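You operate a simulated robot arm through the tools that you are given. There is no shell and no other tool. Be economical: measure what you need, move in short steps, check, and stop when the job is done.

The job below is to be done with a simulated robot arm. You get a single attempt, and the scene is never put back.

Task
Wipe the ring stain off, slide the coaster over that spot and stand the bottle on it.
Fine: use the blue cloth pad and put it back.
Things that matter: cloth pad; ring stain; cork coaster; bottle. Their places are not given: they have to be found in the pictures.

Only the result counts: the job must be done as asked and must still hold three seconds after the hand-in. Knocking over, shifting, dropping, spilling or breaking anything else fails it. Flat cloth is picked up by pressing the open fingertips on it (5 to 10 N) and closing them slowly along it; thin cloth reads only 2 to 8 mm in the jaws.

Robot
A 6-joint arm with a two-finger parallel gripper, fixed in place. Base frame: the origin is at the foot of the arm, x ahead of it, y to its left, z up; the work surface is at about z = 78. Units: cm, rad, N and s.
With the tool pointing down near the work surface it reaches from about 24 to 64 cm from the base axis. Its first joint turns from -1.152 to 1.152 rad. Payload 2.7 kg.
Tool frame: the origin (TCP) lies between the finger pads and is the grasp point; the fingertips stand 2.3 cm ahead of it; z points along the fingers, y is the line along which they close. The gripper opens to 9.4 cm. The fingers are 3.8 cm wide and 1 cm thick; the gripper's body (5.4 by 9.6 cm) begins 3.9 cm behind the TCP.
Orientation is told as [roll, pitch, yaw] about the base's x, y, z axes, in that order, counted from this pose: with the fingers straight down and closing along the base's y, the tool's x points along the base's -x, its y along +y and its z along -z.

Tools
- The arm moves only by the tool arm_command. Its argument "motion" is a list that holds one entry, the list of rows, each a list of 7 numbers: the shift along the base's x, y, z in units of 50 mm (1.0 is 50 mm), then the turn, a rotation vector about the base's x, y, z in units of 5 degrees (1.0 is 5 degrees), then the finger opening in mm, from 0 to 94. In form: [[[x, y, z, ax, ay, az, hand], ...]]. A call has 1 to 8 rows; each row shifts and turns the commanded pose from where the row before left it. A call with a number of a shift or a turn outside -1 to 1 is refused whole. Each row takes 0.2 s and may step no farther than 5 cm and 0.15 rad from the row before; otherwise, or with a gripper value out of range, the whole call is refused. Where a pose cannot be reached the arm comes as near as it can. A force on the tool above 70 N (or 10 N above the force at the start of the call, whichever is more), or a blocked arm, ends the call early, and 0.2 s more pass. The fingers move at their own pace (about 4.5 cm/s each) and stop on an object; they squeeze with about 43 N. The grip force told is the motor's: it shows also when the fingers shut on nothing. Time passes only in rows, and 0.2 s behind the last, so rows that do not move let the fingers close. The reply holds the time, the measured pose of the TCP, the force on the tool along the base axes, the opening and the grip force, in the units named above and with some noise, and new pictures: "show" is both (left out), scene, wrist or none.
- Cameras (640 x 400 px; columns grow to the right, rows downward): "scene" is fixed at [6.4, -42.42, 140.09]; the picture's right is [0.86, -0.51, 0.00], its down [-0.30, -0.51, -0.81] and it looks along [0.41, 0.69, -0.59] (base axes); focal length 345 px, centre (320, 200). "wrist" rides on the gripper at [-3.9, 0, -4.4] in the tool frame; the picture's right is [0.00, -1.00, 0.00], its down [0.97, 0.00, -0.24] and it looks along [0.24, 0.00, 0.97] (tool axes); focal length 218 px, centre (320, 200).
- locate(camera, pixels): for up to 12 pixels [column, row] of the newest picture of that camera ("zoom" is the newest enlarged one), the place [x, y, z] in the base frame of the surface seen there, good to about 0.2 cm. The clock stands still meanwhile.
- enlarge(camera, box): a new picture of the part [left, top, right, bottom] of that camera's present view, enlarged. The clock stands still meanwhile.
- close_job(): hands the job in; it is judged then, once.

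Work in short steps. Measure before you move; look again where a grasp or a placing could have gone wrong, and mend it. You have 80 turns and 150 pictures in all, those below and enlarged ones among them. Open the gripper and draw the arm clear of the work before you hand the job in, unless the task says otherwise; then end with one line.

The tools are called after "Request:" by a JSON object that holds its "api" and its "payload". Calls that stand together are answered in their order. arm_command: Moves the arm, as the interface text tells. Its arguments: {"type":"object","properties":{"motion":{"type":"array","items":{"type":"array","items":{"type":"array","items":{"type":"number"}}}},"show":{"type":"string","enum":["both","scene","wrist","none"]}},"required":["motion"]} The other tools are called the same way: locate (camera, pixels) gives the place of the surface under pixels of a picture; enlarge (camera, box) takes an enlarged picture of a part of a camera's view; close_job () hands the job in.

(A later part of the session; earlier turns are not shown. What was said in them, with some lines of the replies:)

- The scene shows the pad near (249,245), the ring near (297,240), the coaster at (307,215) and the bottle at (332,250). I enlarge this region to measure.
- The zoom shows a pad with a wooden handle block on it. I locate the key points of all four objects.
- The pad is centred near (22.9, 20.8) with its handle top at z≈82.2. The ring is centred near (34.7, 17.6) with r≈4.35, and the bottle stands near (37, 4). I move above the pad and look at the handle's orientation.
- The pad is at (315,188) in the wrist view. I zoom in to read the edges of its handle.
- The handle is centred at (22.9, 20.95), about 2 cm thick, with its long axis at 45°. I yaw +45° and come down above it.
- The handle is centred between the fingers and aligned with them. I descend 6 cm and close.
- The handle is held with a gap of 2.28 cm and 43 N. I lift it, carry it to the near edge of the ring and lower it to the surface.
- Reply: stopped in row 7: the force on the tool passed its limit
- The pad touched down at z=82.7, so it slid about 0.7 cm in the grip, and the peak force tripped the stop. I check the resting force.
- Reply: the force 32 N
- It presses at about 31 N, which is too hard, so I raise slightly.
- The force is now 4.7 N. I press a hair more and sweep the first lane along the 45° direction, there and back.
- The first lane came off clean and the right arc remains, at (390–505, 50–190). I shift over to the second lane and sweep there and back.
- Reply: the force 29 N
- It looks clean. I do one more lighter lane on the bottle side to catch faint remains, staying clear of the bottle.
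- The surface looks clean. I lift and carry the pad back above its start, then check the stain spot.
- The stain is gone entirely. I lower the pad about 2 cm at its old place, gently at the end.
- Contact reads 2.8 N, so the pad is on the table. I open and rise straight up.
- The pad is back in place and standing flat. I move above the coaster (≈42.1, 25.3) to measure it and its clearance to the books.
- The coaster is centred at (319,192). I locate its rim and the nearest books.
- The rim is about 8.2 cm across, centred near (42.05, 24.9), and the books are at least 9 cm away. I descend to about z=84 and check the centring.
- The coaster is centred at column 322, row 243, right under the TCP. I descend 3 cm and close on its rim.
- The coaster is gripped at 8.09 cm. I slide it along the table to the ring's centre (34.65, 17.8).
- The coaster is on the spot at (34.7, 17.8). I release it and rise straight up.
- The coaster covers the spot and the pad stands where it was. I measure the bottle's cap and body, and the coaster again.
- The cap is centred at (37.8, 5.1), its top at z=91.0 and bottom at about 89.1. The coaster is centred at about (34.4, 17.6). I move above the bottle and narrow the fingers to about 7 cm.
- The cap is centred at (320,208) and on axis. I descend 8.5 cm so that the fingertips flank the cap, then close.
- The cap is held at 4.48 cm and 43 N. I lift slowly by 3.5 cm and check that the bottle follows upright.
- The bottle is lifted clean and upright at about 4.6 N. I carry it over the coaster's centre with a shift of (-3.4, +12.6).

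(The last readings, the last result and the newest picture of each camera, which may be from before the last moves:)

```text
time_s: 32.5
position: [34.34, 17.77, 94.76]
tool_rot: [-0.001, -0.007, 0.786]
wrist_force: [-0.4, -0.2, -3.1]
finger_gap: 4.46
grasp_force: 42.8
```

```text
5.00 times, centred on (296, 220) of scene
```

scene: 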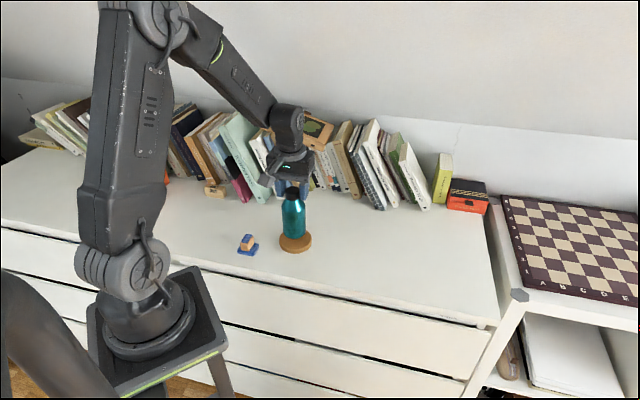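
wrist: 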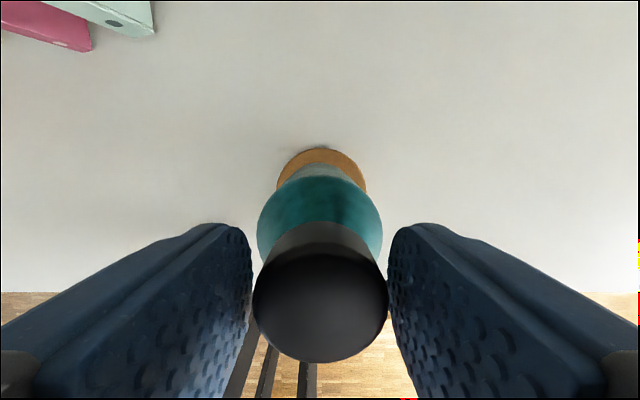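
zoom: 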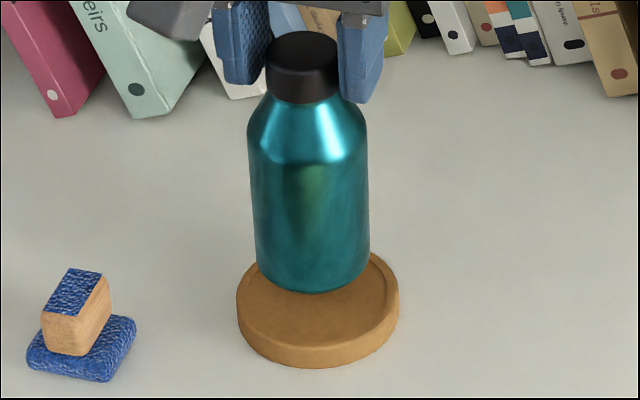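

The wrist view shows it centred (320 vs 321) and the scene shows it about 0.15 cm left. I nudge it and lower until contact.

Request:
{"api": "arm_command", "payload": {"motion": [[[0.02, -0.02, -0.1, 0, 0, 0, 30], [0, 0, -0.15, 0, 0, 0, 30], [0, 0, -0.1, 0, 0, 0, 30], [0, 0, -0.03, 0, 0, 0, 30], [0, 0, 0, 0, 0, 0, 30]]]}}

Request:
{"api": "enlarge", "payload": {"camera": "scene", "box": [236, 180, 356, 260]}}

```text
time_s: 33.7
position: [34.43, 17.58, 92.76]
tool_rot: [-0.002, -0.007, 0.787]
wrist_force: [-0.4, -0.5, 0.9]
finger_gap: 4.45
grasp_force: 43.5
```

scene: 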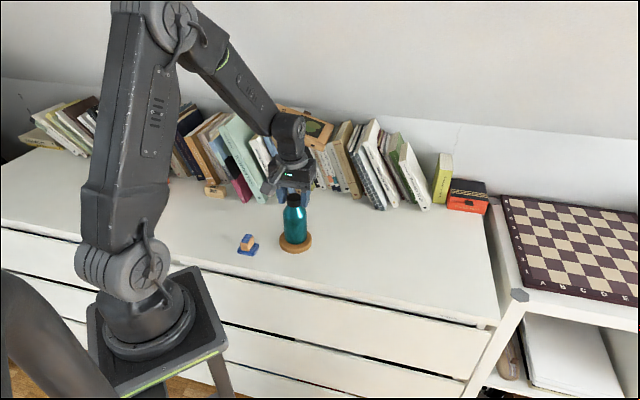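
wrist: 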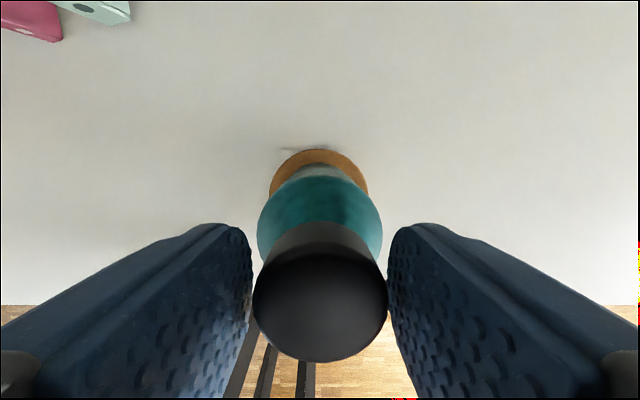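

```text
5.00 times, centred on (296, 220) of scene
```

zoom: 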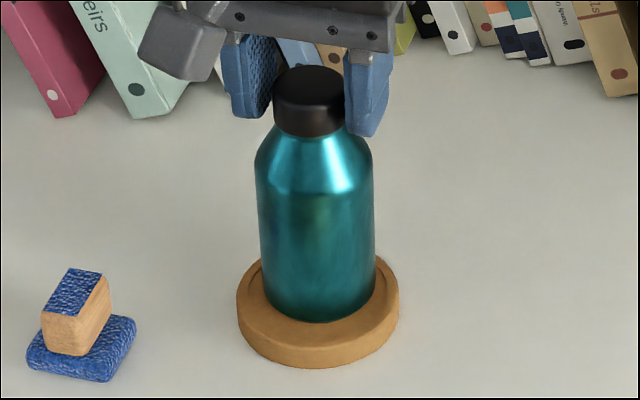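

The weight has come off the wrist, +0.9 N versus -4 N, so contact is just beginning. I lower another 1 mm to confirm.

Request:
{"api": "arm_command", "payload": {"motion": [[[0, 0, -0.02, 0, 0, 0, 30], [0, 0, 0, 0, 0, 0, 30]]], "show": "none"}}

Request:
{"api": "enlarge", "payload": {"camera": "scene", "box": [272, 220, 320, 256]}}

```text
time_s: 34.3
position: [34.59, 17.59, 92.73]
tool_rot: [-0.004, -0.009, 0.787]
wrist_force: [-1.5, -3.5, 16.0]
finger_gap: 4.46
grasp_force: 43.3
```

```text
11.11 times, centred on (296, 238) of scene
```

zoom: 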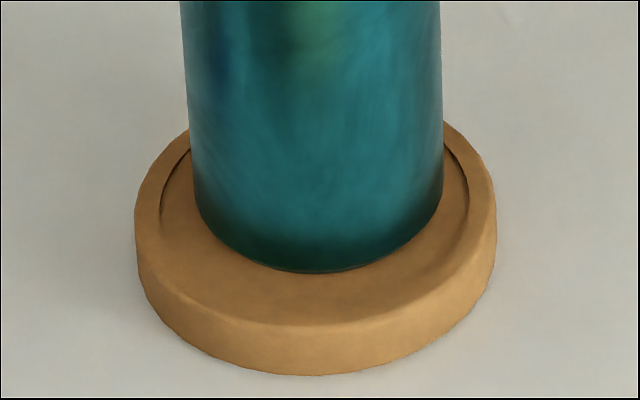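

Firm contact at 16 N, with the bottle inside the coaster's rim all round. I ease off slightly, open, and rise straight up.

Request:
{"api": "arm_command", "payload": {"motion": [[[0, 0, 0.012, 0, 0, 0, 30], [0, 0, 0, 0, 0, 0, 30], [0, 0, 0, 0, 0, 0, 55], [0, 0, 0, 0, 0, 0, 70], [0, 0, 0, 0, 0, 0, 70], [0, 0, 0.3, 0, 0, 0, 70], [0, 0, 0.8, 0, 0, 0, 70], [0, 0, 0.8, 0, 0, 0, 70]]]}}

Request:
{"api": "enlarge", "payload": {"camera": "scene", "box": [220, 180, 340, 260]}}

```text
time_s: 36.1
position: [34.6, 17.69, 102.34]
tool_rot: [-0.002, -0.007, 0.786]
wrist_force: [0.6, -0.3, -0.2]
finger_gap: 6.99
grasp_force: 0.1
```

scene: 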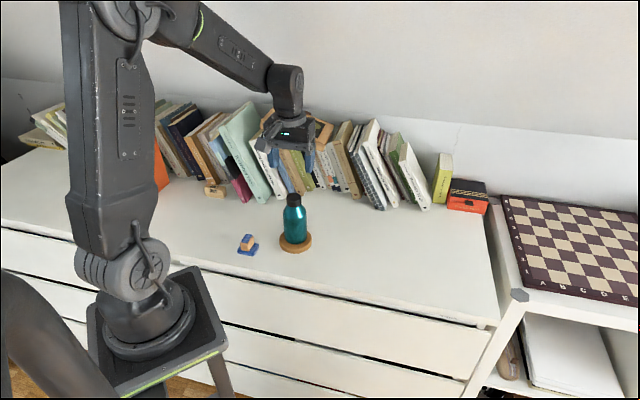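
wrist: 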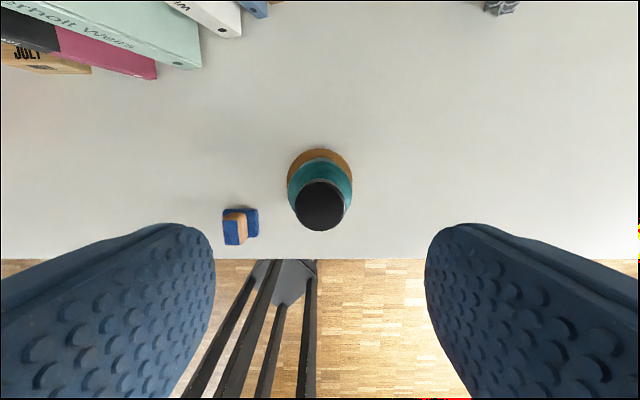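

```text
5.00 times, centred on (280, 220) of scene
```

zoom: 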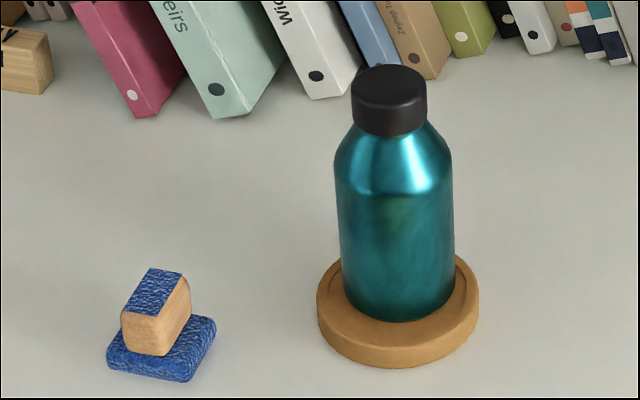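

The bottle stands upright on the coaster and the pad is in its place. I draw the arm clear, back toward its start.

Request:
{"api": "arm_command", "payload": {"motion": [[[0, 0, 0.5, 0, 0, 0, 94], [-0.25, 0.6, 0, 0, 0, 0, 94], [-0.4, 0.8, 0, 0, 0, 0, 94], [-0.4, 0.8, 0, 0, 0, 0, 94], [-0.4, 0.6, 0, 0, 0, 0, 94], [0, 0, 0, 0, 0, 0, 94]]]}}

```text
time_s: 37.5
position: [27.25, 31.67, 104.97]
tool_rot: [-0.003, -0.008, 0.787]
wrist_force: [-0.3, 0.0, -0.2]
finger_gap: 9.41
grasp_force: 0.1
```

scene: 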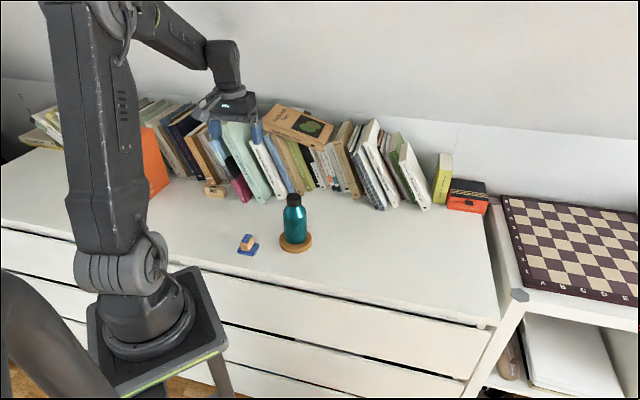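
wrist: 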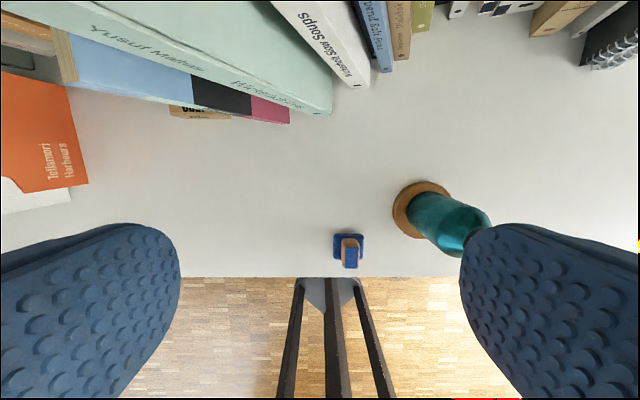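

The arm is clear and everything is in place, so I hand the job in.

Request:
{"api": "close_job", "payload": {}}

```text
The job is handed in.
```

The ring stain is wiped off, the coaster covers that spot with the bottle upright on it, and the blue cloth pad is back within about 2 mm of where it started.
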